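You operate a simulated robot arm through the tools that you are given. There is no shell and no other tool.

You run a simulated two-armed robot. Do the job below in one go: nothing can be reset, and whatever is moved stays where it is left.

Task
Press the yellow button three times. Open the tall cupboard door, take the grey box from the shelf in the tall cupboard and leave it on the top of the side table, then shut the door. Do these in any order. Set down upright: grey box.

The check looks at the end state, three seconds after you hand in, the way a careful person would. Anything else that was tipped, shoved, dropped, spilled or broken makes it a failure.

Robot
Two 7-joint arms with fingered hands on one trunk, on a base that moves. Base frame: it is fixed to the floor where the robot stands at the start and does not move with it; the origin is under the middle of the robot, x ahead of it, y to its left, z up; the surface under the hand at the start is at about z = 938. Lengths are in mm, angles in rad, forces in N, time in s.
The left shoulder is at the start at [30, 120, 1138], the right one opposite. With the tool pointing down near the work surface each hand reaches from about 280 to 700 mm from the robot's upright axis, wherever it stands, measured 20 degrees to its own side. Places, roughly: grey box [-1500, 0, 500]; tall cupboard door [-1400, -300, 400]; top of the side table [-1900, 2800, 900]; yellow button [500, 0, 1100]. Payload 4 kg a hand.
Tool frame (each hand has its own): the origin (TCP) lies between the finger pads and is the grasp point; the fingertips stand 19 mm ahead of it; z points along the fingers, y is the line along which they close. The gripper opens to 120 mm; its body begins 53 mm behind the TCP. The gripper is a hand of 3 fingers: y runs from the thumb to the fingers, the wrist lies at [0, 0, -219] in the tool frame.
Orientation is that of the tool frame in the base frame, as a unit quaternion [x, y, z, w]. With the fingers straight down and closing along the base's y, the tool's x points along the base's -x, its y along +y and its z along -z.

Tools
- The arms move only by the tool arm_command. It takes "left_deltas", "right_deltas" or both (then of equal length, played together; a hand with none holds still); each is a list of rows, each an object (a shift or turn left out is 0) with "linear": the shift along the tool's x, y, z in mm, a list of three; "dr": the turn, a rotation vector about the tool's x, y, z in rad, a list of three. In form: [{"linear": [x, y, z], "dr": [ax, ay, az]}, ...]. A call has 1 to 20 rows; each row shifts and turns the commanded pose from where the row before left it, along the tool's axes as they then stand. A row lasts 0.2 s, in which the tool goes at most 50 mm and 0.15 rad; a call with a longer step from one row to the next is refused whole. A pose out of reach is approached as far as the arm can. The call stops where the force on the tool passes 40 N (or 10 N more than at its start, if that is more) or the arm is blocked; 0.2 s more then pass. In this call time passes only in rows, and 0.2 s behind the last. It gives the time, the measured TCP pose, the force on the tool (base axes), the opening and the grip force at its end, in the units of the frame above (readings bear some noise), with the torque about the TCP (base axes, N m) and any sound that the robot's microphone picked up, and new pictures: "pictures" is both (left out), scene, wrist or none (wrist: the cameras of the hands that moved).
- Cameras (640 x 400 px; columns grow to the right, rows downward): "scene" is now at [60.2, -6.5, 1707.8]; the picture's right is [-0.12, -0.99, 0.00], its down [-0.67, 0.08, -0.74] and it looks along [0.73, -0.09, -0.68] (base axes); focal length 249 px, centre (320, 200). "left" rides on the left gripper at [-66, -4, -79] in its tool frame; the picture's right is [0.05, -1.00, 0.00], its down [0.76, 0.04, -0.64] and it looks along [0.64, 0.03, 0.77] (tool axes); focal length 251 px, centre (320, 200). "right" rides on the right gripper at [66, -4, -79] in its tool frame; the picture's right is [0.05, 1.00, 0.00], its down [-0.76, 0.04, -0.64] and it looks along [-0.64, 0.04, 0.77] (tool axes); focal length 251 px, centre (320, 200). There is no depth. A picture from a camera that has moved, and an enlarged one, comes with that camera's place and axes in the base frame and with its lens. The place of the scene camera against the robot may be out by one fixed shift of up to 25 mm in any direction.
- slide_trunk(by): moves the trunk up (or, below 0, down) by that many mm; the arms and the scene camera ride with it, the base frame stays. It gives what a move gives, with no picture.
- steer(legs): drives the robot by 1 to 6 legs, each [ahead, turn to the left] in mm and rad, along the robot's own axes; the way and the turn of a leg run together, so that a leg with both is an arc; at most 1500 mm and 3.142 rad a leg. The arms and the cameras ride along, it lands a little off, and it stops where it bumps. It gives what a move gives, and a new picture of the scene camera.
- move_fingers(finger1, finger2, thumb_bend, hand): sets how far each is bent, from 0 (flat) to 100 (curled in); at 30 the hand is open as for a grip, at 70 the pads meet at the TCP. One left out holds its place. A second passes; each finger stops where it meets its share of the squeeze, and holds until it gets a number again. It is the only way to open and close the hand. It gives what a move gives, with no picture; readings hold the bend of each and the force on the fingers (four entries, about 0 where the hand has none), thumb and palm.
- head_to(pan, tilt): turns the head with the scene camera to pan (to the left, within 2.094 rad either way) and tilt (down, from -0.506 to 1.204), counted from straight ahead of the robot. It gives what a move gives, and a new picture of the scene camera.
- close_up(camera, box): a new picture of the part [left, top, right, bottom] of that camera's present view, enlarged. It takes no simulated time.
- finish_job(): hands the job in; it is judged then, once.

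Nothing tells you exact positions but the pictures and the camera data. Unless the task says otherwise, let go and move clear before handing in.

The tools are called after "Request:" as name(argument=value, ...) on one line, values as JSON. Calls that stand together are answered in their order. arm_command: Moves the arms, as the interface text tells. Its arguments: {"type":"object","properties":{"left_deltas":{"type":"array"},"right_deltas":{"type":"array"},"pictures":{"type":"string","enum":["both","scene","wrist","none"]}},"required":[]} The other tools are called the same way: slide_trunk (by) moves the trunk up or down; move_fingers (finger1, finger2, thumb_bend, hand) moves the fingers one by one; steer (legs) drives the base; head_to (pan, tilt) turns the head that bears the scene camera; close_up (camera, box) takes an enlarged picture of a part of a camera's view; finish_job () hands the job in.

At the start:

```text
time: 0.0
left_ee_pos: [523.2, 137.8, 1367.4]
left_ee_rot: [0.0, 1.0, 0.0, 0.0]
left_ft_force: [-0.3, -0.1, -0.2]
left_torque: [0.03, -0.03, -0.01]
left_opening: 119.9
left_grip_force: 0.0
left_shape: jaw
left_bend: [30.0, 30.0, 30.0]
left_finger forces: [0.0, 0.0, 0.0, 0.0, 0.0, 0.1]
right_ee_pos: [483.7, -262.2, 1364.3]
right_ee_rot: [0.0, 1.0, 0.0, 0.0]
right_ft_force: [0.0, -0.4, 0.0]
right_torque: [0.0, 0.0, -0.02]
right_opening: 119.8
right_grip_force: 0.1
right_shape: jaw
right_bend: [30.0, 30.0, 30.0]
right_finger forces: [0.0, 0.0, 0.1, 0.0, 0.0, 0.0]
trunk travel left (down, up): [-350.0, 190.0]
robot x, y, heading: [2.3, -1.6, 0.0]
head pan, tilt (commanded): [-0.117, 0.742]
```

scene: 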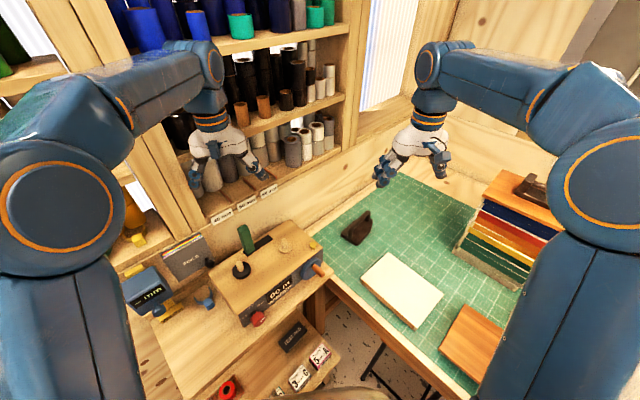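
right: 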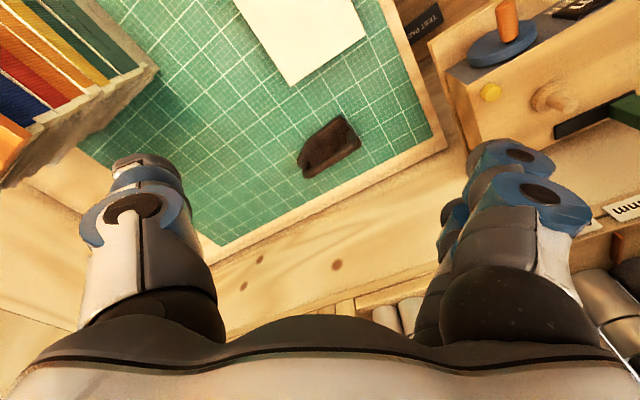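
left: 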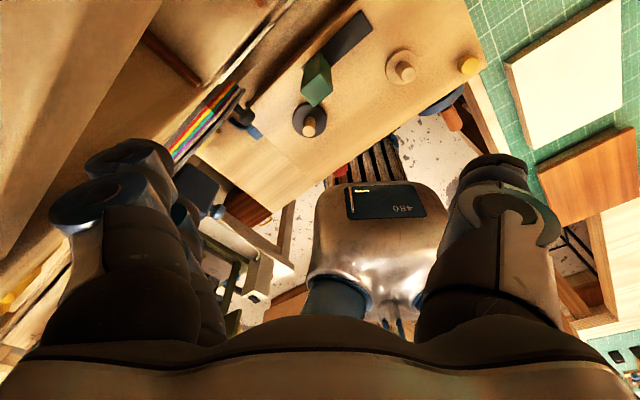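

I see a workbench with a wooden panel box; the wrist cameras show a small yellow knob or button near the right end of that box. I'll look closer to pin it down before moving.

Request:
close_up(camera="scene", box=[190, 200, 350, 340])

Request:
close_up(camera="right", box=[400, 0, 640, 150])

Request:
close_up(camera="left", box=[260, 0, 500, 150])

```text
2.86 times, centred on (270, 270) of scene
camera zoom: at [60.2, -6.5, 1707.8], right [-0.12, -0.99, 0.0], down [-0.67, 0.08, -0.74], along [0.73, -0.09, -0.68], focal length 711 px, centre (463, 0)
```

zoom: 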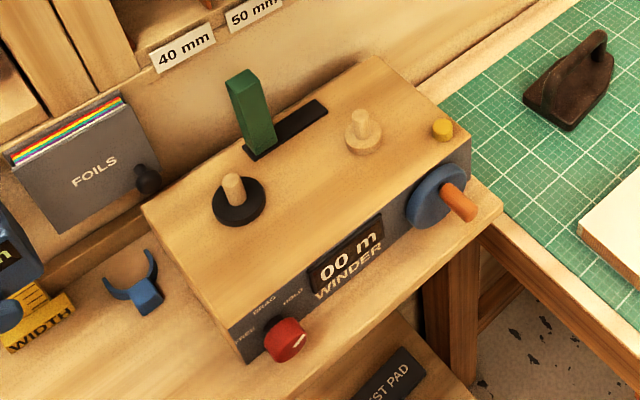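

```text
2.67 times, centred on (520, 75) of right
camera zoom: at [417.6, -267.0, 1444.2], right [-0.05, 1.0, 0.0], down [0.76, 0.04, 0.64], along [0.64, 0.04, -0.77], focal length 670 px, centre (-213, 533)
```

zoom: 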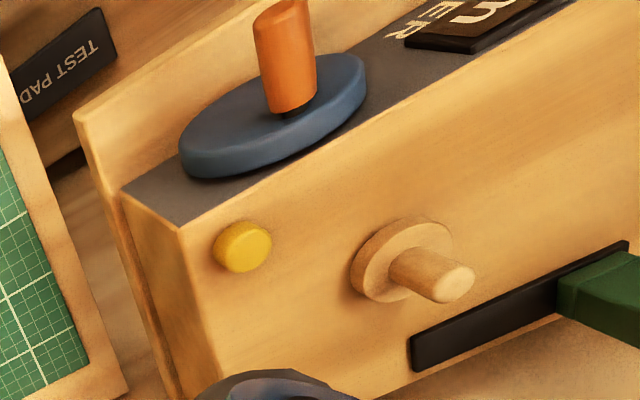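

```text
2.67 times, centred on (380, 75) of left
camera zoom: at [587.4, 133.8, 1445.0], right [-0.05, -1.0, 0.0], down [-0.76, 0.04, 0.64], along [-0.64, 0.03, -0.77], focal length 670 px, centre (160, 533)
```

zoom: 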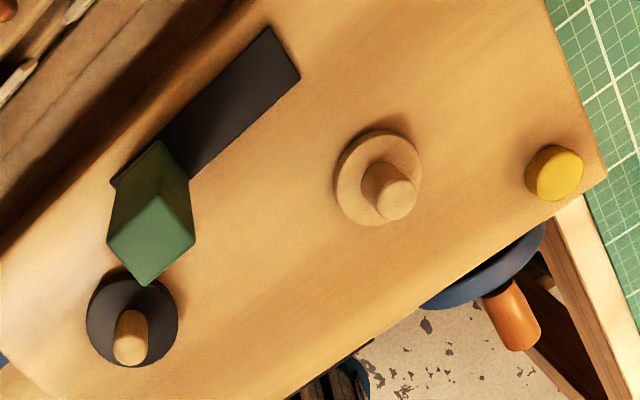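

The yellow button sits on top of the winder box; triangulating from all three cameras puts it at about [508, -41, 1110], with a wooden peg about 80 mm to its left. I'll close the right hand's fingers to make a poker and bring it above the button.

Request:
move_fingers(hand="right", finger1=70, finger2=70, thumb_bend=70)

Request:
arm_command(right_deltas=[{"linear": [-4.1, 36.9, 0]}, {"linear": [-4.1, 36.9, 0]}, {"linear": [-4.1, 36.9, 0]}, {"linear": [-4.1, 36.9, 0]}, {"linear": [-4.1, 36.9, 0]}, {"linear": [-4.1, 36.9, 0]}, {"linear": [0, 0, 30]}, {"linear": [0, 0, 30]}, {"linear": [0, 0, 30]}, {"linear": [0, 0, 30]}])

```text
time: 1.0
left_ee_pos: [523.8, 137.3, 1367.0]
left_ee_rot: [0.0, 1.0, 0.0, 0.0]
left_ft_force: [0.1, 0.2, -0.7]
left_torque: [0.01, 0.01, -0.03]
left_opening: 120.0
left_grip_force: 0.2
left_shape: jaw
left_bend: [30.0, 30.0, 30.0]
left_finger forces: [0.0, 0.0, 0.0, 0.1, 0.1, 0.0]
right_ee_pos: [484.6, -262.4, 1364.2]
right_ee_rot: [0.0, 1.0, 0.0, 0.0]
right_ft_force: [0.0, 0.5, -0.3]
right_torque: [0.01, 0.0, 0.03]
right_opening: 10.6
right_grip_force: 0.0
right_shape: fingers
right_bend: [71.0, 71.0, 70.0]
right_finger forces: [0.1, 0.1, 0.0, 0.1, 0.1, 0.1]
trunk travel left (down, up): [-350.0, 190.0]
robot x, y, heading: [3.4, 1.0, 0.003]
head pan, tilt (commanded): [-0.117, 0.742]
```

```text
time: 3.2
left_ee_pos: [522.5, 136.6, 1366.2]
left_ee_rot: [0.0, 1.0, 0.0, 0.0]
left_ft_force: [0.2, 0.2, 0.5]
left_torque: [0.0, 0.02, 0.01]
left_opening: 119.7
left_grip_force: 0.0
left_shape: jaw
left_bend: [30.0, 30.0, 30.0]
left_finger forces: [0.1, 0.0, 0.0, 0.0, 0.1, 0.0]
right_ee_pos: [509.1, -41.7, 1246.3]
right_ee_rot: [0.0, 1.0, 0.0, 0.0]
right_ft_force: [-0.6, -0.3, -0.8]
right_torque: [0.0, 0.01, -0.03]
right_opening: 10.6
right_grip_force: 0.1
right_shape: fingers
right_bend: [71.0, 71.0, 70.0]
right_finger forces: [0.0, 0.0, 0.0, 0.0, 0.0, 0.0]
trunk travel left (down, up): [-350.0, 190.0]
robot x, y, heading: [1.5, -1.1, -0.002]
head pan, tilt (commanded): [-0.117, 0.742]
camera scene: at [60.7, -6.8, 1707.7], right [-0.12, -0.99, 0.0], down [-0.67, 0.08, -0.74], along [0.73, -0.09, -0.68], focal length 249 px, centre (320, 200)
camera right: at [442.9, -45.7, 1324.3], right [-0.05, 1.0, 0.0], down [0.76, 0.04, 0.64], along [0.64, 0.04, -0.77], focal length 251 px, centre (320, 200)
```

scene: 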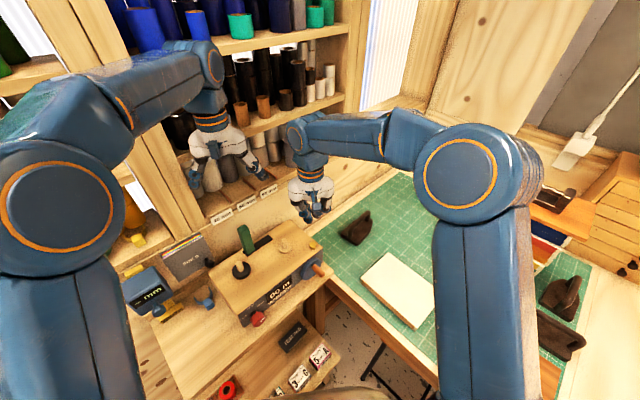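
right: 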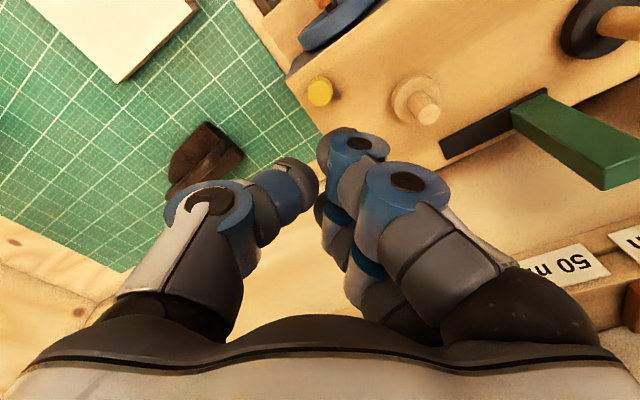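

The right hand is above the button with its fingers closed. I'll take a close look at the fingertips to see what will actually touch it.

Request:
close_up(camera="right", box=[220, 50, 460, 200])

Request:
close_up(camera="left", box=[300, 0, 640, 212])

Request:
close_up(camera="scene", box=[260, 160, 380, 280])

```text
2.67 times, centred on (340, 125) of right
camera zoom: at [442.9, -45.7, 1324.3], right [-0.05, 1.0, 0.0], down [0.76, 0.04, 0.64], along [0.64, 0.04, -0.77], focal length 670 px, centre (267, 400)
```

zoom: 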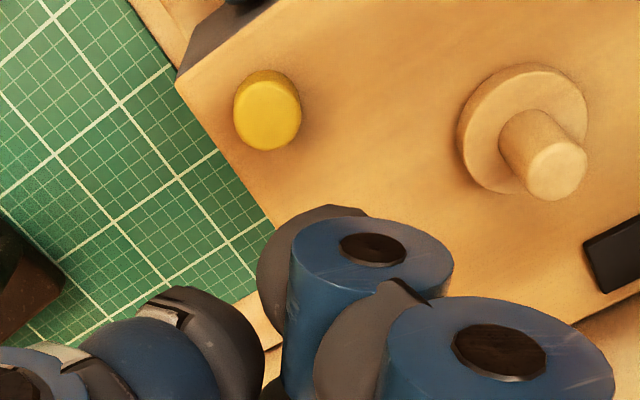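

```text
1.88 times, centred on (470, 106) of left
camera zoom: at [587.8, 133.5, 1444.8], right [-0.05, -1.0, 0.0], down [-0.76, 0.04, 0.64], along [-0.64, 0.03, -0.77], focal length 473 px, centre (38, 377)
```

zoom: 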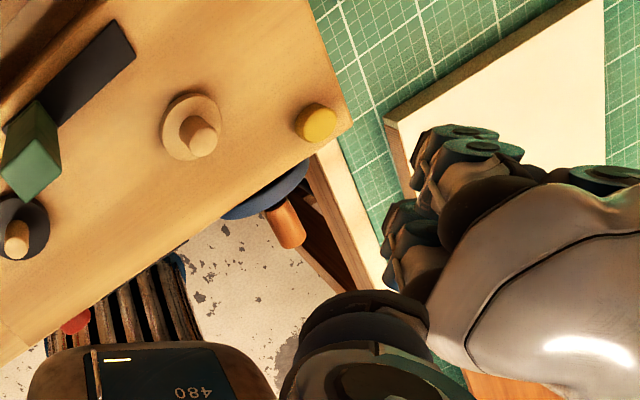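

```text
3.33 times, centred on (320, 220) of scene
camera zoom: at [60.7, -6.8, 1707.7], right [-0.12, -0.99, 0.0], down [-0.67, 0.08, -0.74], along [0.73, -0.09, -0.68], focal length 829 px, centre (320, 133)
```

zoom: 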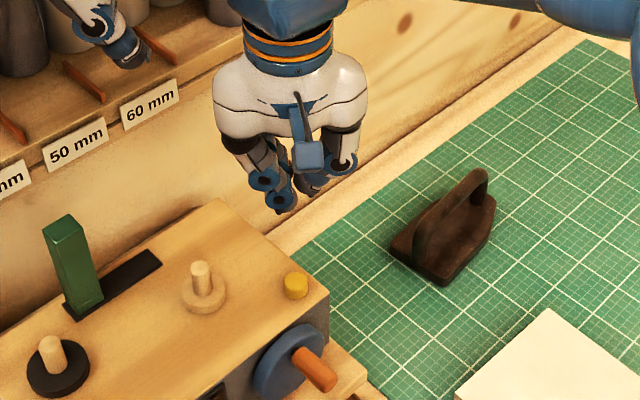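

The fingertips come together over the button's axis with clear space round them. I'll lower to about 10 mm above the button.

Request:
arm_command(right_deltas=[{"linear": [0, 0, 30]}, {"linear": [0, 0, 30]}, {"linear": [0, 0, 25]}, {"linear": [0, 0, 15]}])

```text
time: 4.2
left_ee_pos: [523.1, 137.6, 1365.5]
left_ee_rot: [0.0, 1.0, 0.0, 0.001]
left_ft_force: [0.1, -0.1, 0.0]
left_torque: [-0.03, 0.0, -0.04]
left_opening: 119.8
left_grip_force: 0.0
left_shape: jaw
left_bend: [30.0, 30.0, 30.0]
left_finger forces: [0.0, 0.0, 0.0, 0.0, 0.0, 0.0]
right_ee_pos: [508.3, -40.8, 1144.9]
right_ee_rot: [-0.001, 1.0, 0.0, 0.0]
right_ft_force: [-1.0, 0.5, 0.2]
right_torque: [0.01, -0.01, -0.01]
right_opening: 10.4
right_grip_force: 0.0
right_shape: fingers
right_bend: [71.0, 71.0, 70.0]
right_finger forces: [0.0, 0.0, 0.0, 0.0, 0.0, 0.0]
trunk travel left (down, up): [-350.0, 190.0]
robot x, y, heading: [2.3, -1.8, -0.0]
head pan, tilt (commanded): [-0.117, 0.742]
camera scene: at [60.7, -6.5, 1707.7], right [-0.12, -0.99, 0.0], down [-0.67, 0.08, -0.74], along [0.73, -0.09, -0.68], focal length 249 px, centre (320, 200)
camera right: at [442.4, -44.9, 1223.9], right [-0.05, 1.0, 0.0], down [0.76, 0.04, 0.64], along [0.64, 0.04, -0.77], focal length 251 px, centre (320, 200)
```

scene: 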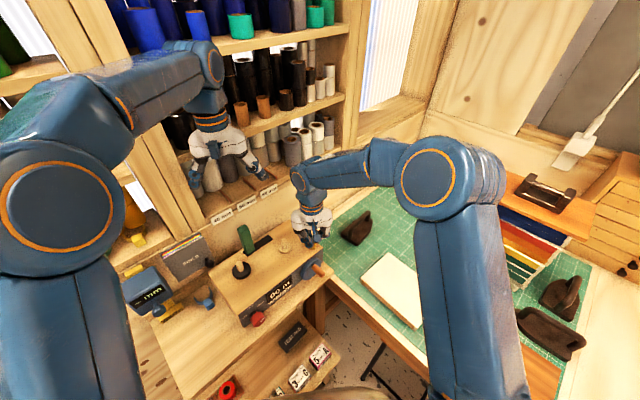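
right: 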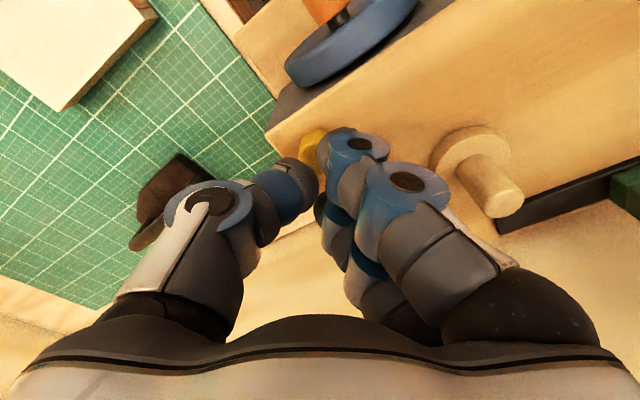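

I'm about 10 mm above the button with nothing else touching. Next I'll go down in small steps and watch force and sound.

Request:
arm_command(right_deltas=[{"linear": [0, 0, 3]}, {"linear": [0, 0, 3]}, {"linear": [0, 0, 3]}, {"linear": [0, 0, 3]}], pictures="wrist")

```text
time: 5.2
left_ee_pos: [523.1, 137.1, 1366.5]
left_ee_rot: [0.0, 1.0, 0.0, 0.0]
left_ft_force: [0.7, 0.5, 0.8]
left_torque: [0.01, 0.0, -0.02]
left_opening: 119.9
left_grip_force: 0.1
left_shape: jaw
left_bend: [30.0, 30.0, 30.0]
left_finger forces: [0.0, 0.1, 0.1, 0.0, 0.1, 0.0]
right_ee_pos: [507.8, -42.1, 1132.1]
right_ee_rot: [0.0, 1.0, 0.0, 0.0]
right_ft_force: [-0.2, 0.2, 0.4]
right_torque: [0.01, -0.02, 0.02]
right_opening: 10.8
right_grip_force: 0.5
right_shape: fingers
right_bend: [71.0, 71.0, 70.0]
right_finger forces: [0.0, 0.0, 0.1, 0.1, 0.2, 0.0]
trunk travel left (down, up): [-350.0, 190.0]
robot x, y, heading: [-0.1, 0.3, 0.0]
head pan, tilt (commanded): [-0.117, 0.742]
camera right: at [442.1, -45.5, 1211.9], right [-0.05, 1.0, 0.0], down [0.76, 0.04, 0.64], along [0.64, 0.03, -0.77], focal length 251 px, centre (320, 200)
```

right: 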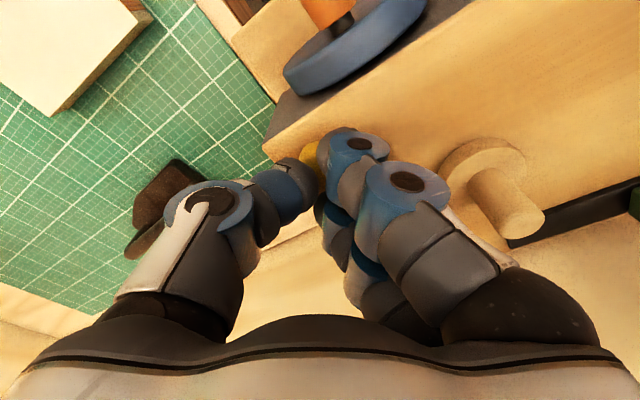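

Request:
arm_command(right_deltas=[{"linear": [0, 0, 2]}, {"linear": [0, 0, 2]}], pictures="none")

```text
time: 5.8
left_ee_pos: [521.9, 137.5, 1366.4]
left_ee_rot: [0.0, 1.0, 0.0, 0.0]
left_ft_force: [-0.5, 0.2, 0.1]
left_torque: [0.01, 0.03, 0.0]
left_opening: 120.0
left_grip_force: 0.0
left_shape: jaw
left_bend: [30.0, 30.0, 30.0]
left_finger forces: [0.1, 0.0, 0.0, 0.0, 0.0, 0.0]
right_ee_pos: [508.4, -41.4, 1127.0]
right_ee_rot: [0.0, 1.0, 0.0, 0.0]
right_ft_force: [0.5, -0.6, 2.1]
right_torque: [-0.03, 0.0, 0.02]
right_opening: 10.6
right_grip_force: 1.0
right_shape: fingers
right_bend: [71.0, 71.0, 70.0]
right_finger forces: [0.1, 0.0, 0.0, 0.1, 1.4, 0.0]
trunk travel left (down, up): [-350.0, 190.0]
robot x, y, heading: [0.5, -3.6, -0.004]
head pan, tilt (commanded): [-0.117, 0.742]
```

The thumb tip has just touched the button, with about 2 N at TCP z ≈ 1128. I'll press on in small steps, one press at a time.

Request:
arm_command(right_deltas=[{"linear": [0, 0, 1.5]}, {"linear": [0, 0, 1.5]}], pictures="none")

```text
time: 6.4
left_ee_pos: [522.3, 137.1, 1368.5]
left_ee_rot: [0.0, 1.0, 0.0, 0.0]
left_ft_force: [-0.1, 0.5, 0.4]
left_torque: [0.03, 0.02, 0.02]
left_opening: 119.8
left_grip_force: 0.1
left_shape: jaw
left_bend: [30.0, 30.0, 30.0]
left_finger forces: [0.0, 0.0, 0.1, 0.1, 0.1, 0.0]
right_ee_pos: [507.7, -41.0, 1125.8]
right_ee_rot: [-0.001, 1.0, 0.0, 0.0]
right_ft_force: [0.2, -0.3, 1.8]
right_torque: [-0.08, -0.02, -0.02]
right_opening: 10.4
right_grip_force: 0.7
right_shape: fingers
right_bend: [71.0, 71.0, 70.0]
right_finger forces: [0.1, 0.0, 0.0, 0.1, 2.3, 0.0]
trunk travel left (down, up): [-350.0, 190.0]
robot x, y, heading: [0.4, 2.1, -0.001]
head pan, tilt (commanded): [-0.117, 0.742]
heard: click
```

I heard a click, so that is press one. I'll back off fully so the button springs up before pressing again.

Request:
arm_command(right_deltas=[{"linear": [0, 0, -6]}, {"linear": [0, 0, -8]}, {"linear": [0, 0, 0]}], pictures="none")

```text
time: 7.2
left_ee_pos: [523.3, 136.3, 1366.7]
left_ee_rot: [0.0, 1.0, 0.0, 0.0]
left_ft_force: [1.1, 0.3, 0.2]
left_torque: [-0.03, 0.0, 0.01]
left_opening: 119.8
left_grip_force: 0.0
left_shape: jaw
left_bend: [30.0, 30.0, 30.0]
left_finger forces: [0.1, 0.0, 0.0, 0.1, 0.1, 0.0]
right_ee_pos: [508.7, -40.0, 1140.4]
right_ee_rot: [-0.001, 1.0, 0.001, 0.0]
right_ft_force: [-0.2, -0.5, -0.2]
right_torque: [-0.02, 0.01, -0.03]
right_opening: 10.7
right_grip_force: 0.1
right_shape: fingers
right_bend: [71.0, 71.0, 70.0]
right_finger forces: [0.1, 0.0, 0.0, 0.0, 0.1, 0.0]
trunk travel left (down, up): [-350.0, 190.0]
robot x, y, heading: [-3.6, -1.8, 0.003]
head pan, tilt (commanded): [-0.117, 0.742]
```

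The button is free with no force on the hand. I'll make the second press to the same depth.

Request:
arm_command(right_deltas=[{"linear": [0, 0, 6]}, {"linear": [0, 0, 4]}, {"linear": [0, 0, 2]}, {"linear": [0, 0, 2]}], pictures="none")

```text
time: 8.2
left_ee_pos: [522.3, 136.4, 1367.1]
left_ee_rot: [0.0, 1.0, 0.0, -0.001]
left_ft_force: [0.3, 0.3, -0.9]
left_torque: [-0.01, 0.0, 0.01]
left_opening: 119.9
left_grip_force: 0.0
left_shape: jaw
left_bend: [30.0, 30.0, 30.0]
left_finger forces: [0.1, 0.1, 0.0, 0.0, 0.0, 0.0]
right_ee_pos: [508.9, -42.0, 1126.0]
right_ee_rot: [0.0, 1.0, 0.0, 0.0]
right_ft_force: [-0.3, 0.5, 1.2]
right_torque: [-0.02, -0.04, 0.01]
right_opening: 10.1
right_grip_force: 0.9
right_shape: fingers
right_bend: [71.0, 71.0, 71.0]
right_finger forces: [0.5, 0.0, 0.1, 0.0, 1.9, 0.0]
trunk travel left (down, up): [-350.0, 190.0]
robot x, y, heading: [-1.0, 0.2, -0.003]
head pan, tilt (commanded): [-0.117, 0.742]
heard: click
```

The second click came at the same depth. I'll release, then press a third time.

Request:
arm_command(right_deltas=[{"linear": [0, 0, -6]}, {"linear": [0, 0, -8]}, {"linear": [0, 0, 0]}], pictures="none")

Request:
arm_command(right_deltas=[{"linear": [0, 0, 6]}, {"linear": [0, 0, 4]}, {"linear": [0, 0, 2]}, {"linear": [0, 0, 2]}], pictures="none")

```text
time: 9.0
left_ee_pos: [522.7, 137.4, 1365.9]
left_ee_rot: [0.001, 1.0, 0.0, 0.001]
left_ft_force: [0.3, -0.5, 0.1]
left_torque: [-0.02, -0.03, 0.03]
left_opening: 119.8
left_grip_force: 0.0
left_shape: jaw
left_bend: [30.0, 30.0, 30.0]
left_finger forces: [0.0, 0.1, 0.1, 0.1, 0.0, 0.0]
right_ee_pos: [508.0, -42.0, 1138.6]
right_ee_rot: [0.0, 1.0, -0.001, 0.0]
right_ft_force: [0.7, 0.0, -0.6]
right_torque: [-0.02, 0.02, -0.02]
right_opening: 10.3
right_grip_force: 0.2
right_shape: fingers
right_bend: [71.0, 71.0, 70.0]
right_finger forces: [0.0, 0.0, 0.0, 0.0, 0.0, 0.1]
trunk travel left (down, up): [-350.0, 190.0]
robot x, y, heading: [3.1, -2.4, -0.002]
head pan, tilt (commanded): [-0.117, 0.742]
```

```text
time: 10.0
left_ee_pos: [522.7, 138.4, 1367.2]
left_ee_rot: [0.001, 1.0, 0.0, 0.0]
left_ft_force: [-0.6, -1.0, -0.1]
left_torque: [0.01, 0.01, 0.03]
left_opening: 120.0
left_grip_force: 0.0
left_shape: jaw
left_bend: [30.0, 30.0, 30.0]
left_finger forces: [0.0, 0.0, 0.0, 0.0, 0.0, 0.0]
right_ee_pos: [508.5, -42.0, 1125.3]
right_ee_rot: [0.0, 1.0, 0.0, -0.001]
right_ft_force: [0.6, 0.6, 3.2]
right_torque: [-0.02, 0.05, 0.03]
right_opening: 10.3
right_grip_force: 0.7
right_shape: fingers
right_bend: [71.0, 71.0, 70.0]
right_finger forces: [0.4, 0.0, 0.0, 0.1, 2.3, 0.0]
trunk travel left (down, up): [-350.0, 190.0]
robot x, y, heading: [-3.8, -0.9, 0.001]
head pan, tilt (commanded): [-0.117, 0.742]
heard: click
```

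That was the third click, so the button is done. I'll lift the right hand clear and back to its starting place, then turn the head toward the tall cupboard behind.

Request:
arm_command(right_deltas=[{"linear": [0, 0, -10]}, {"linear": [0, 0, -40]}, {"linear": [0, 0, -45]}, {"linear": [0, 0, -45]}, {"linear": [0, 0, -45]}, {"linear": [0, 0, -45]}, {"linear": [0, 0, -10]}, {"linear": [4.1, -36.9, 0]}, {"linear": [4.1, -36.9, 0]}, {"linear": [4.1, -36.9, 0]}, {"linear": [4.1, -36.9, 0]}, {"linear": [4.1, -36.9, 0]}, {"linear": [4.1, -36.9, 0]}], pictures="both")

Request:
head_to(pan=2.09, tilt=0.5)

Request:
head_to(pan=-2.09, tilt=0.5)

```text
time: 12.8
left_ee_pos: [524.2, 135.4, 1367.0]
left_ee_rot: [0.0, 1.0, 0.001, 0.0]
left_ft_force: [-0.7, 0.1, 0.1]
left_torque: [-0.02, 0.01, -0.01]
left_opening: 120.0
left_grip_force: 0.0
left_shape: jaw
left_bend: [30.0, 30.0, 30.0]
left_finger forces: [0.0, 0.0, 0.0, 0.0, 0.0, 0.0]
right_ee_pos: [483.1, -264.1, 1363.8]
right_ee_rot: [-0.001, 1.0, 0.0, 0.0]
right_ft_force: [-0.2, 0.3, -0.6]
right_torque: [0.04, 0.04, -0.02]
right_opening: 10.5
right_grip_force: 0.1
right_shape: fingers
right_bend: [71.0, 71.0, 70.0]
right_finger forces: [0.0, 0.0, 0.1, 0.0, 0.0, 0.0]
trunk travel left (down, up): [-350.0, 190.0]
robot x, y, heading: [2.9, 0.1, -0.004]
head pan, tilt (commanded): [-0.117, 0.742]
camera scene: at [59.9, -8.0, 1707.8], right [-0.12, -0.99, 0.0], down [-0.67, 0.08, -0.74], along [0.73, -0.09, -0.68], focal length 249 px, centre (320, 200)
camera right: at [417.4, -269.0, 1443.6], right [-0.06, 1.0, 0.0], down [0.76, 0.04, 0.64], along [0.64, 0.04, -0.77], focal length 251 px, centre (320, 200)
```

scene: 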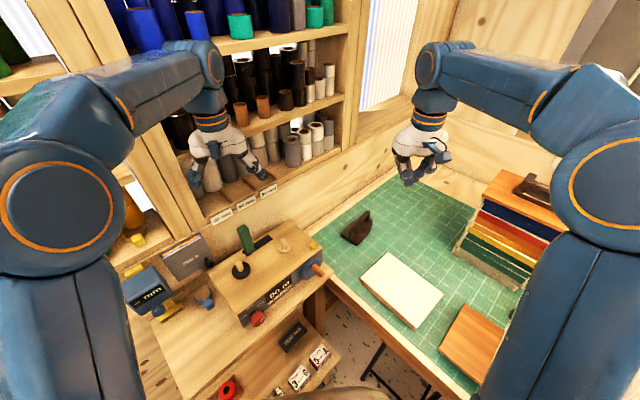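
right: 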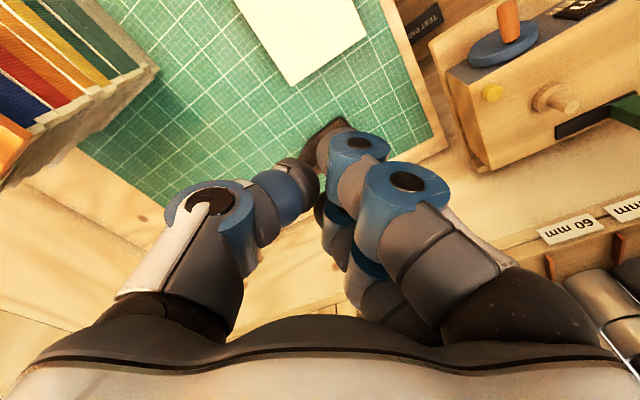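

```text
time: 14.9
left_ee_pos: [522.1, 138.0, 1366.9]
left_ee_rot: [0.001, 1.0, 0.001, 0.0]
left_ft_force: [-0.5, 0.3, -0.3]
left_torque: [0.0, 0.0, 0.01]
left_opening: 119.9
left_grip_force: 0.1
left_shape: jaw
left_bend: [30.0, 30.0, 30.0]
left_finger forces: [0.0, 0.0, 0.0, 0.0, 0.0, 0.1]
right_ee_pos: [484.2, -263.2, 1365.1]
right_ee_rot: [0.0, 1.0, 0.0, 0.0]
right_ft_force: [0.4, 0.1, -0.2]
right_torque: [0.05, 0.01, -0.01]
right_opening: 10.0
right_grip_force: 0.0
right_shape: fingers
right_bend: [71.0, 71.0, 70.0]
right_finger forces: [0.0, 0.1, 0.1, 0.0, 0.1, 0.0]
trunk travel left (down, up): [-350.0, 190.0]
robot x, y, heading: [1.6, -0.8, -0.002]
head pan, tilt (commanded): [2.089, 0.499]
camera scene: at [-67.5, 82.3, 1729.0], right [0.87, 0.49, 0.0], down [0.24, -0.42, -0.88], along [-0.43, 0.76, -0.48], focal length 249 px, centre (320, 200)
```

scene: 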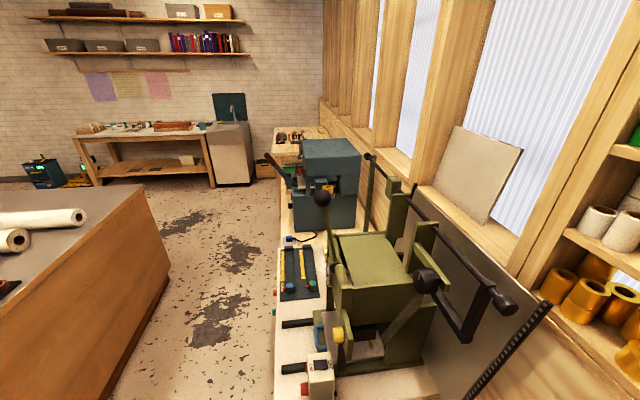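

```text
time: 18.3
left_ee_pos: [522.1, 136.5, 1367.3]
left_ee_rot: [0.0, 1.0, 0.0, 0.0]
left_ft_force: [1.1, 0.1, -0.6]
left_torque: [-0.02, 0.01, -0.04]
left_opening: 119.9
left_grip_force: 0.1
left_shape: jaw
left_bend: [30.0, 30.0, 30.0]
left_finger forces: [0.0, 0.0, 0.1, 0.1, 0.0, 0.0]
right_ee_pos: [483.6, -263.2, 1364.2]
right_ee_rot: [0.001, 1.0, 0.0, 0.0]
right_ft_force: [-0.1, -0.3, 0.0]
right_torque: [-0.02, -0.02, 0.0]
right_opening: 10.5
right_grip_force: 0.0
right_shape: fingers
right_bend: [71.0, 71.0, 70.0]
right_finger forces: [0.0, 0.0, 0.1, 0.1, 0.0, 0.0]
trunk travel left (down, up): [-350.0, 190.0]
robot x, y, heading: [0.5, -0.6, -0.006]
head pan, tilt (commanded): [-2.089, 0.499]
camera scene: at [-67.6, -75.8, 1729.0], right [-0.87, 0.5, 0.0], down [0.24, 0.42, -0.88], along [-0.44, -0.76, -0.48], focal length 249 px, centre (320, 200)
```

scene: 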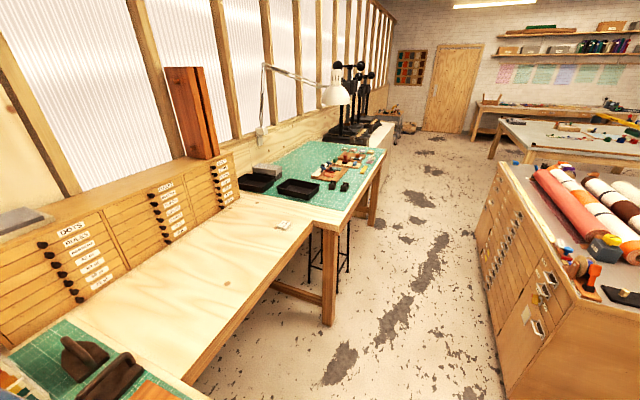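

All three presses clicked and the bench looks undisturbed. Behind the robot is an island-like cabinet standing at an angle; its near faces are around x ≈ -1300 to -1700. I'll back off a bit, turn right (the open side) and look at it.

Request:
steer(legs=[[-250, 0], [0, -1.5]])

Request:
head_to(pan=-1.5, tilt=0.6)

```text
time: 21.3
left_ee_pos: [283.4, 18.6, 1366.7]
left_ee_rot: [0.111, 0.994, 0.001, 0.0]
left_ft_force: [-0.2, -0.7, 1.1]
left_torque: [0.03, 0.02, -0.01]
left_opening: 120.1
left_grip_force: 0.1
left_shape: jaw
left_bend: [30.0, 30.0, 30.0]
left_finger forces: [0.0, 0.0, 0.0, 0.0, 0.1, 0.0]
right_ee_pos: [156.1, -363.9, 1364.7]
right_ee_rot: [0.112, 0.994, 0.001, 0.002]
right_ft_force: [-0.2, -0.8, 0.0]
right_torque: [0.02, -0.02, 0.0]
right_opening: 10.4
right_grip_force: 0.2
right_shape: fingers
right_bend: [71.0, 71.0, 70.0]
right_finger forces: [0.0, 0.1, 0.1, 0.0, 0.0, 0.0]
trunk travel left (down, up): [-350.0, 190.0]
robot x, y, heading: [-248.1, 13.6, -0.208]
head pan, tilt (commanded): [-2.089, 0.499]
stopped in leg 2: the robot was blocked; the commanded pose is now the measured one
camera scene: at [-337.7, -49.7, 1728.9], right [-0.75, 0.66, 0.0], down [0.32, 0.36, -0.88], along [-0.58, -0.66, -0.48], focal length 249 px, centre (320, 200)
```

scene: 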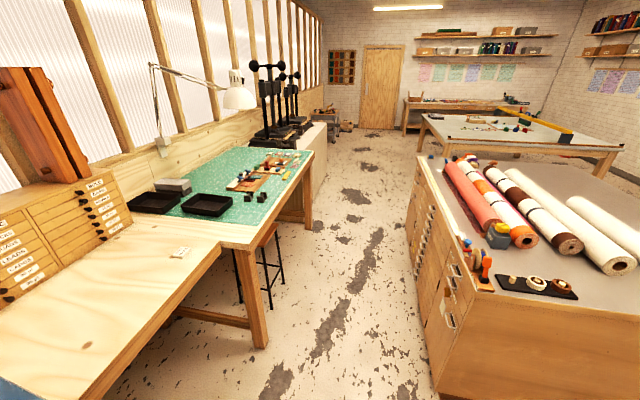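

```text
time: 22.2
left_ee_pos: [284.4, 19.8, 1367.2]
left_ee_rot: [0.111, 0.994, 0.0, 0.0]
left_ft_force: [0.0, 0.3, -0.1]
left_torque: [0.01, 0.0, 0.0]
left_opening: 119.9
left_grip_force: 0.1
left_shape: jaw
left_bend: [30.0, 30.0, 30.0]
left_finger forces: [0.0, 0.1, 0.0, 0.1, 0.0, 0.1]
right_ee_pos: [157.7, -364.0, 1362.8]
right_ee_rot: [0.11, 0.994, 0.001, 0.001]
right_ft_force: [-0.3, -0.9, -0.1]
right_torque: [-0.02, -0.01, 0.0]
right_opening: 10.4
right_grip_force: 0.1
right_shape: fingers
right_bend: [71.0, 71.0, 70.0]
right_finger forces: [0.0, 0.1, 0.1, 0.1, 0.0, 0.1]
trunk travel left (down, up): [-350.0, 190.0]
robot x, y, heading: [-254.9, 12.1, -0.203]
head pan, tilt (commanded): [-1.499, 0.6]
camera scene: at [-288.4, -68.3, 1719.9], right [-0.99, 0.14, 0.0], down [0.08, 0.56, -0.83], along [-0.11, -0.82, -0.56], focal length 249 px, centre (320, 200)
```

scene: 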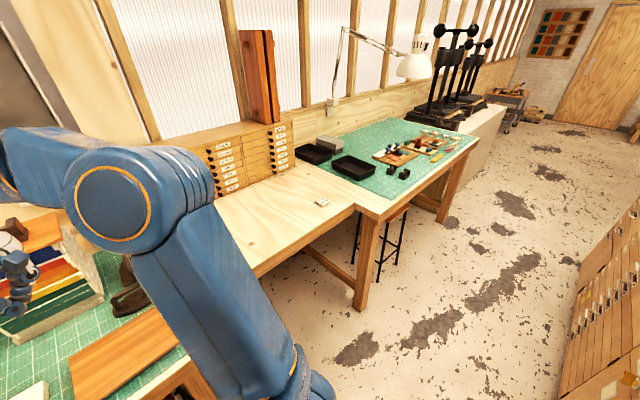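

The turn was blocked after 0.2 rad, probably base or arm against the bench on the right. I'll look down around the robot to find what touched.

Request:
head_to(pan=-0.9, tilt=1.2)

Request:
head_to(pan=-1.9, tilt=1.2)

Request:
head_to(pan=1.5, tilt=1.2)

```text
time: 23.2
left_ee_pos: [284.2, 20.3, 1366.2]
left_ee_rot: [0.111, 0.994, 0.001, 0.001]
left_ft_force: [-0.1, -0.2, 0.4]
left_torque: [0.03, 0.0, 0.0]
left_opening: 120.3
left_grip_force: 0.2
left_shape: jaw
left_bend: [30.0, 30.0, 30.0]
left_finger forces: [0.1, 0.1, 0.0, 0.0, 0.1, 0.1]
right_ee_pos: [158.3, -362.9, 1364.3]
right_ee_rot: [0.11, 0.994, 0.001, 0.0]
right_ft_force: [0.2, -0.4, 0.7]
right_torque: [0.0, -0.04, -0.02]
right_opening: 10.2
right_grip_force: 0.2
right_shape: fingers
right_bend: [71.0, 71.0, 70.0]
right_finger forces: [0.0, 0.0, 0.0, 0.0, 0.0, 0.0]
trunk travel left (down, up): [-350.0, 190.0]
robot x, y, heading: [-256.9, 15.4, -0.209]
head pan, tilt (commanded): [-0.901, 1.201]
camera scene: at [-251.4, -30.8, 1675.3], right [-0.9, -0.45, 0.0], down [-0.41, 0.83, -0.36], along [0.16, -0.33, -0.93], focal length 249 px, centre (320, 200)
```

scene: 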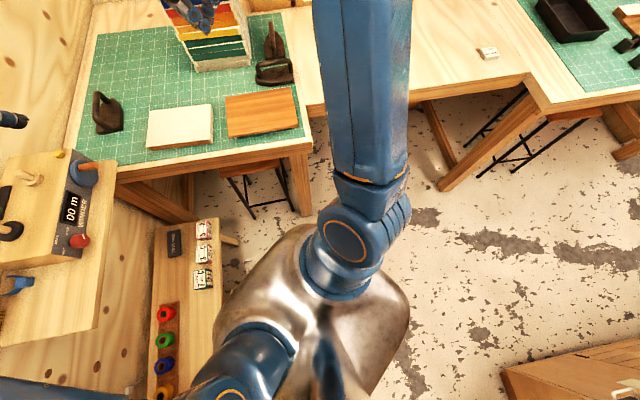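

```text
time: 24.5
left_ee_pos: [284.9, 20.0, 1368.5]
left_ee_rot: [0.111, 0.994, 0.001, 0.0]
left_ft_force: [-0.3, 0.1, 0.2]
left_torque: [0.01, 0.0, 0.01]
left_opening: 119.9
left_grip_force: 0.0
left_shape: jaw
left_bend: [30.0, 30.0, 30.0]
left_finger forces: [0.1, 0.0, 0.0, 0.0, 0.1, 0.1]
right_ee_pos: [158.2, -363.2, 1364.4]
right_ee_rot: [0.111, 0.994, 0.001, -0.001]
right_ft_force: [-0.2, 0.5, -0.1]
right_torque: [0.02, 0.0, -0.01]
right_opening: 10.1
right_grip_force: 0.1
right_shape: fingers
right_bend: [71.0, 71.0, 70.0]
right_finger forces: [0.0, 0.0, 0.0, 0.1, 0.0, 0.0]
trunk travel left (down, up): [-350.0, 190.0]
robot x, y, heading: [-247.8, 11.4, -0.207]
head pan, tilt (commanded): [-1.901, 1.201]
camera scene: at [-304.9, -28.6, 1675.3], right [-0.86, 0.51, 0.0], down [0.48, 0.8, -0.36], along [-0.19, -0.31, -0.93], focal length 249 px, centre (320, 200)
```

scene: 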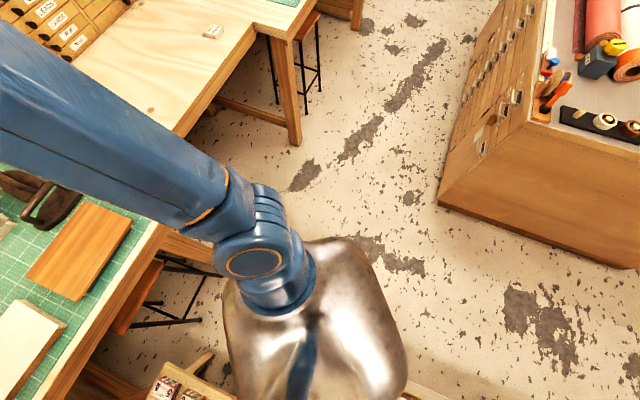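

```text
time: 27.4
left_ee_pos: [282.9, 18.4, 1366.3]
left_ee_rot: [0.111, 0.994, 0.001, 0.0]
left_ft_force: [-0.6, -0.2, 0.6]
left_torque: [-0.03, -0.02, -0.01]
left_opening: 120.0
left_grip_force: 0.0
left_shape: jaw
left_bend: [30.0, 30.0, 30.0]
left_finger forces: [0.1, 0.0, 0.1, 0.1, 0.1, 0.1]
right_ee_pos: [157.1, -364.1, 1364.9]
right_ee_rot: [0.111, 0.994, 0.001, 0.0]
right_ft_force: [0.5, -0.8, -0.1]
right_torque: [0.02, -0.02, 0.0]
right_opening: 10.4
right_grip_force: 0.1
right_shape: fingers
right_bend: [71.0, 71.0, 70.0]
right_finger forces: [0.0, 0.1, 0.0, 0.1, 0.0, 0.1]
trunk travel left (down, up): [-350.0, 190.0]
robot x, y, heading: [-253.6, 13.9, -0.207]
head pan, tilt (commanded): [1.499, 1.201]
camera scene: at [-260.8, 73.0, 1675.3], right [0.96, -0.28, 0.0], down [-0.26, -0.9, -0.36], along [0.1, 0.35, -0.93], focal length 249 px, centre (320, 200)
```

scene: 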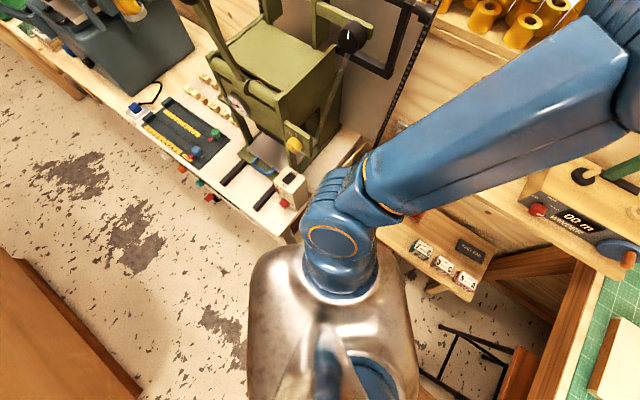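

The silver pedestal's left side caught the corner of the machine table, at about (-308, 273), and nothing was shoved. The room lies about 35° off my axes; the island's near corner is about (-1356, -130), and the cupboard door should be on its drawer face near that corner. I'll straighten up, pull the hands in, and back out further before turning.

Request:
arm_command(left_deltas=[{"linear": [40, 0, 0]}, {"linear": [40, 0, 0]}, {"linear": [40, 0, 0]}, {"linear": [40, 0, 0]}], right_deltas=[{"linear": [40, 0, 0]}, {"linear": [40, 0, 0]}, {"linear": [40, 0, 0]}, {"linear": [30, 0, 0]}], pictures="none")

Request:
steer(legs=[[0, 0.19]])

```text
time: 28.4
left_ee_pos: [125.0, 56.3, 1367.0]
left_ee_rot: [0.112, 0.994, 0.001, 0.002]
left_ft_force: [0.2, 0.3, 0.9]
left_torque: [0.0, -0.07, -0.01]
left_opening: 119.9
left_grip_force: 0.0
left_shape: jaw
left_bend: [30.0, 30.0, 30.0]
left_finger forces: [0.0, 0.0, 0.1, 0.0, 0.1, 0.0]
right_ee_pos: [7.6, -328.3, 1365.6]
right_ee_rot: [0.111, 0.994, 0.0, 0.002]
right_ft_force: [-0.2, -0.7, -0.1]
right_torque: [0.01, -0.05, 0.02]
right_opening: 10.4
right_grip_force: 0.1
right_shape: fingers
right_bend: [71.0, 71.0, 70.0]
right_finger forces: [0.0, 0.0, 0.1, 0.0, 0.1, 0.0]
trunk travel left (down, up): [-350.0, 190.0]
robot x, y, heading: [-256.8, 11.7, -0.208]
head pan, tilt (commanded): [1.499, 1.201]
```

```text
time: 29.5
left_ee_pos: [112.8, 126.9, 1365.7]
left_ee_rot: [0.014, 1.0, 0.0, 0.001]
left_ft_force: [-0.3, -0.3, -0.3]
left_torque: [0.0, 0.01, 0.03]
left_opening: 120.1
left_grip_force: 0.1
left_shape: jaw
left_bend: [30.0, 30.0, 30.0]
left_finger forces: [0.1, 0.1, 0.1, 0.0, 0.0, 0.0]
right_ee_pos: [70.7, -271.3, 1364.6]
right_ee_rot: [0.015, 1.0, 0.0, 0.001]
right_ft_force: [-0.4, -1.0, 0.1]
right_torque: [0.02, -0.01, 0.01]
right_opening: 10.5
right_grip_force: 0.0
right_shape: fingers
right_bend: [71.0, 71.0, 70.0]
right_finger forces: [0.0, 0.0, 0.0, 0.0, 0.1, 0.0]
trunk travel left (down, up): [-350.0, 190.0]
robot x, y, heading: [-249.9, 1.1, -0.018]
head pan, tilt (commanded): [1.499, 1.201]
camera scene: at [-272.4, 61.9, 1675.3], right [1.0, -0.09, 0.0], down [-0.08, -0.93, -0.36], along [0.03, 0.36, -0.93], focal length 249 px, centre (320, 200)
```

scene: 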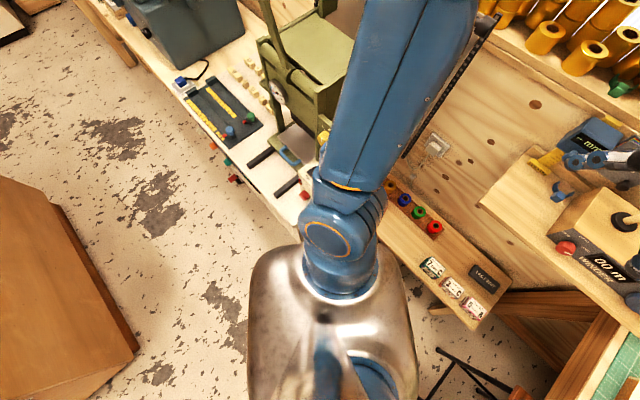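

I'm straight again at (-250, 0). Before backing past the machine's lever (knob at about [-56, 543, 1310]) I'll check where my left elbow is.

Request:
head_to(pan=1.0, tilt=0.6)

Request:
head_to(pan=2.0, tilt=0.8)

```text
time: 30.5
left_ee_pos: [115.5, 127.4, 1366.5]
left_ee_rot: [0.015, 1.0, 0.001, -0.001]
left_ft_force: [-0.7, -0.1, -0.2]
left_torque: [-0.03, -0.03, 0.03]
left_opening: 119.9
left_grip_force: 0.0
left_shape: jaw
left_bend: [30.0, 30.0, 30.0]
left_finger forces: [0.0, 0.1, 0.0, 0.0, 0.0, 0.0]
right_ee_pos: [72.4, -272.4, 1364.8]
right_ee_rot: [0.016, 1.0, 0.0, 0.001]
right_ft_force: [-0.2, 0.5, 0.7]
right_torque: [0.01, 0.0, -0.02]
right_opening: 10.4
right_grip_force: 0.1
right_shape: fingers
right_bend: [71.0, 71.0, 70.0]
right_finger forces: [0.1, 0.0, 0.0, 0.0, 0.1, 0.0]
trunk travel left (down, up): [-350.0, 190.0]
robot x, y, heading: [-251.3, -0.2, -0.016]
head pan, tilt (commanded): [1.0, 0.6]
camera scene: at [-227.3, 78.9, 1719.9], right [0.83, -0.56, 0.0], down [-0.31, -0.47, -0.82], along [0.46, 0.69, -0.57], focal length 249 px, centre (320, 200)
```

scene: 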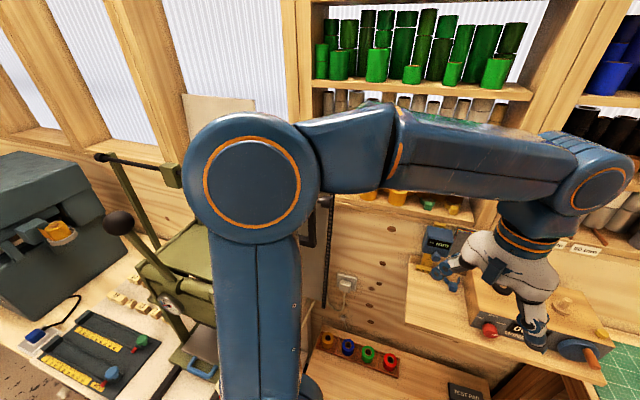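

```text
time: 31.8
left_ee_pos: [115.7, 126.4, 1366.5]
left_ee_rot: [0.015, 1.0, 0.001, 0.0]
left_ft_force: [-0.6, 0.1, 0.7]
left_torque: [0.03, -0.03, -0.01]
left_opening: 120.0
left_grip_force: 0.1
left_shape: jaw
left_bend: [30.0, 30.0, 30.0]
left_finger forces: [0.1, 0.1, 0.1, 0.0, 0.1, 0.1]
right_ee_pos: [72.7, -272.5, 1364.8]
right_ee_rot: [0.016, 1.0, 0.001, 0.001]
right_ft_force: [-0.6, -0.6, 0.6]
right_torque: [0.04, 0.0, 0.0]
right_opening: 10.2
right_grip_force: 0.0
right_shape: fingers
right_bend: [71.0, 71.0, 70.0]
right_finger forces: [0.1, 0.0, 0.1, 0.0, 0.0, 0.0]
trunk travel left (down, up): [-350.0, 190.0]
robot x, y, heading: [-252.7, -0.5, -0.021]
head pan, tilt (commanded): [2.0, 0.799]
camera scene: at [-308.2, 79.9, 1703.1], right [0.92, 0.4, 0.0], down [0.29, -0.66, -0.7], along [-0.28, 0.64, -0.72], focal length 249 px, centre (320, 200)
```

scene: 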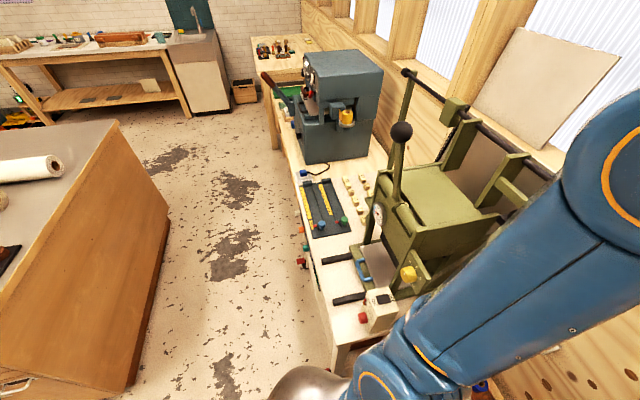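

The left elbow is at about z ≈ 1500, y ≈ 430, clear of the lever knob at y ≈ 610. I'll angle slightly left and back straight out into the open floor.

Request:
steer(legs=[[0, 0.07], [-450, 0]])

```text
time: 35.0
left_ee_pos: [-345.9, 128.1, 1367.3]
left_ee_rot: [-0.017, 1.0, 0.0, 0.0]
left_ft_force: [-0.5, 0.3, -0.2]
left_torque: [0.0, 0.01, 0.02]
left_opening: 120.1
left_grip_force: 0.0
left_shape: jaw
left_bend: [30.0, 30.0, 30.0]
left_finger forces: [0.0, 0.0, 0.0, 0.1, 0.1, 0.1]
right_ee_pos: [-360.9, -272.9, 1365.8]
right_ee_rot: [-0.016, 1.0, 0.001, 0.001]
right_ft_force: [0.1, -0.9, -0.4]
right_torque: [-0.01, 0.02, -0.01]
right_opening: 10.3
right_grip_force: 0.1
right_shape: fingers
right_bend: [71.0, 71.0, 70.0]
right_finger forces: [0.1, 0.0, 0.1, 0.1, 0.1, 0.0]
trunk travel left (down, up): [-350.0, 190.0]
robot x, y, heading: [-706.2, -21.8, 0.057]
head pan, tilt (commanded): [2.0, 0.799]
camera scene: at [-765.0, 56.6, 1703.0], right [0.89, 0.46, 0.0], down [0.33, -0.64, -0.7], along [-0.32, 0.62, -0.72], focal length 249 px, centre (320, 200)
```

scene: 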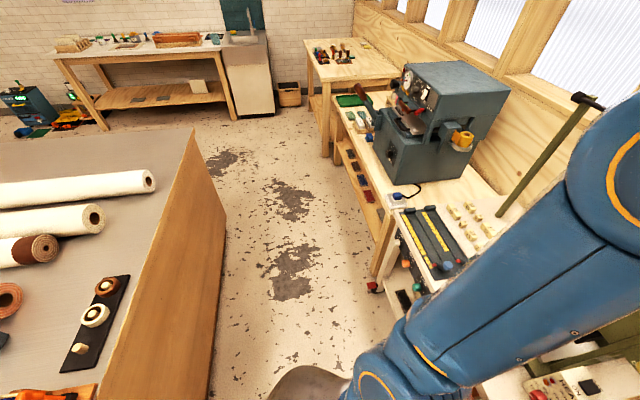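

I'm in open floor at (-706, -22). The side table (at about [-1900, 2800]) is the small wooden table by the windows at the far end. Next I'll turn right toward the aisle in front of the drawer face.

Request:
steer(legs=[[0, -1.6]])

Request:
head_to(pan=-1.2, tilt=0.7)

```text
time: 37.9
left_ee_pos: [-396.1, -259.8, 1367.1]
left_ee_rot: [0.494, 0.869, 0.0, 0.0]
left_ft_force: [0.4, 1.3, 0.6]
left_torque: [-0.08, -0.01, -0.02]
left_opening: 120.1
left_grip_force: 0.1
left_shape: jaw
left_bend: [30.0, 30.0, 30.0]
left_finger forces: [0.0, 0.0, 0.0, 0.1, 0.1, 0.1]
right_ee_pos: [-756.2, -439.1, 1367.9]
right_ee_rot: [0.495, 0.869, -0.002, 0.002]
right_ft_force: [0.1, 0.1, 0.3]
right_torque: [-0.01, -0.02, 0.05]
right_opening: 10.3
right_grip_force: 0.1
right_shape: fingers
right_bend: [71.0, 71.0, 70.0]
right_finger forces: [0.0, 0.0, 0.0, 0.0, 0.1, 0.0]
trunk travel left (down, up): [-350.0, 190.0]
robot x, y, heading: [-654.3, 10.6, -1.036]
head pan, tilt (commanded): [2.0, 0.799]
stopped in leg 1: the robot was blocked; the commanded pose is now the measured one
camera scene: at [-621.5, 101.2, 1702.8], right [0.82, -0.57, 0.0], down [-0.41, -0.59, -0.7], along [0.4, 0.57, -0.72], focal length 249 px, centre (320, 200)
```

scene: 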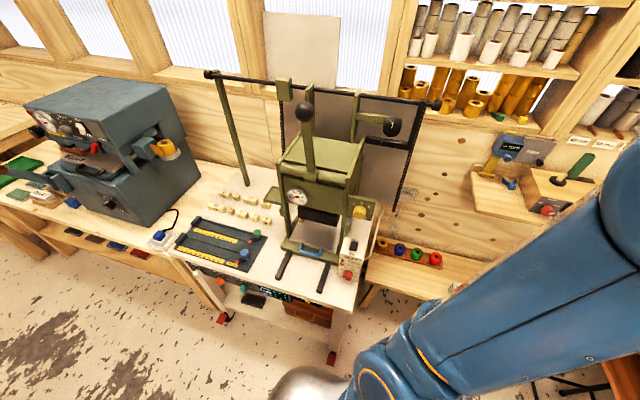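

```text
time: 40.7
left_ee_pos: [-396.7, -265.1, 1367.5]
left_ee_rot: [0.494, 0.869, 0.0, 0.0]
left_ft_force: [0.3, 0.6, -0.4]
left_torque: [0.06, -0.02, 0.02]
left_opening: 120.1
left_grip_force: 0.0
left_shape: jaw
left_bend: [30.0, 30.0, 30.0]
left_finger forces: [0.0, 0.1, 0.1, 0.1, 0.1, 0.1]
right_ee_pos: [-757.0, -442.3, 1366.2]
right_ee_rot: [0.495, 0.869, -0.001, 0.001]
right_ft_force: [0.1, 0.1, 0.2]
right_torque: [0.0, 0.02, -0.03]
right_opening: 10.2
right_grip_force: 0.0
right_shape: fingers
right_bend: [71.0, 71.0, 70.0]
right_finger forces: [0.0, 0.0, 0.1, 0.0, 0.1, 0.0]
trunk travel left (down, up): [-350.0, 190.0]
robot x, y, heading: [-655.0, 9.4, -1.044]
head pan, tilt (commanded): [-1.201, 0.7]
camera scene: at [-721.3, -36.4, 1711.3], right [-0.78, 0.62, 0.0], down [0.4, 0.51, -0.76], along [-0.47, -0.6, -0.64], focal length 249 px, centre (320, 200)
```

scene: 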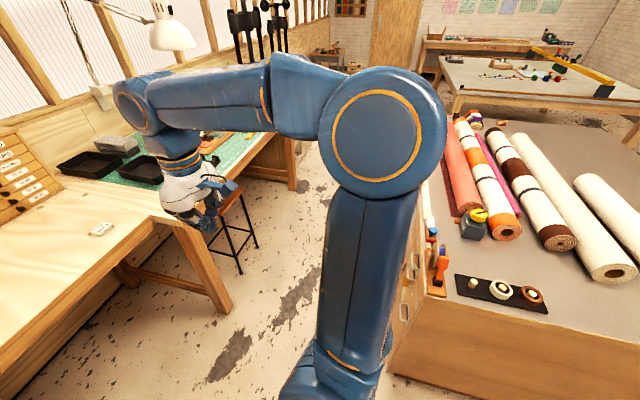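

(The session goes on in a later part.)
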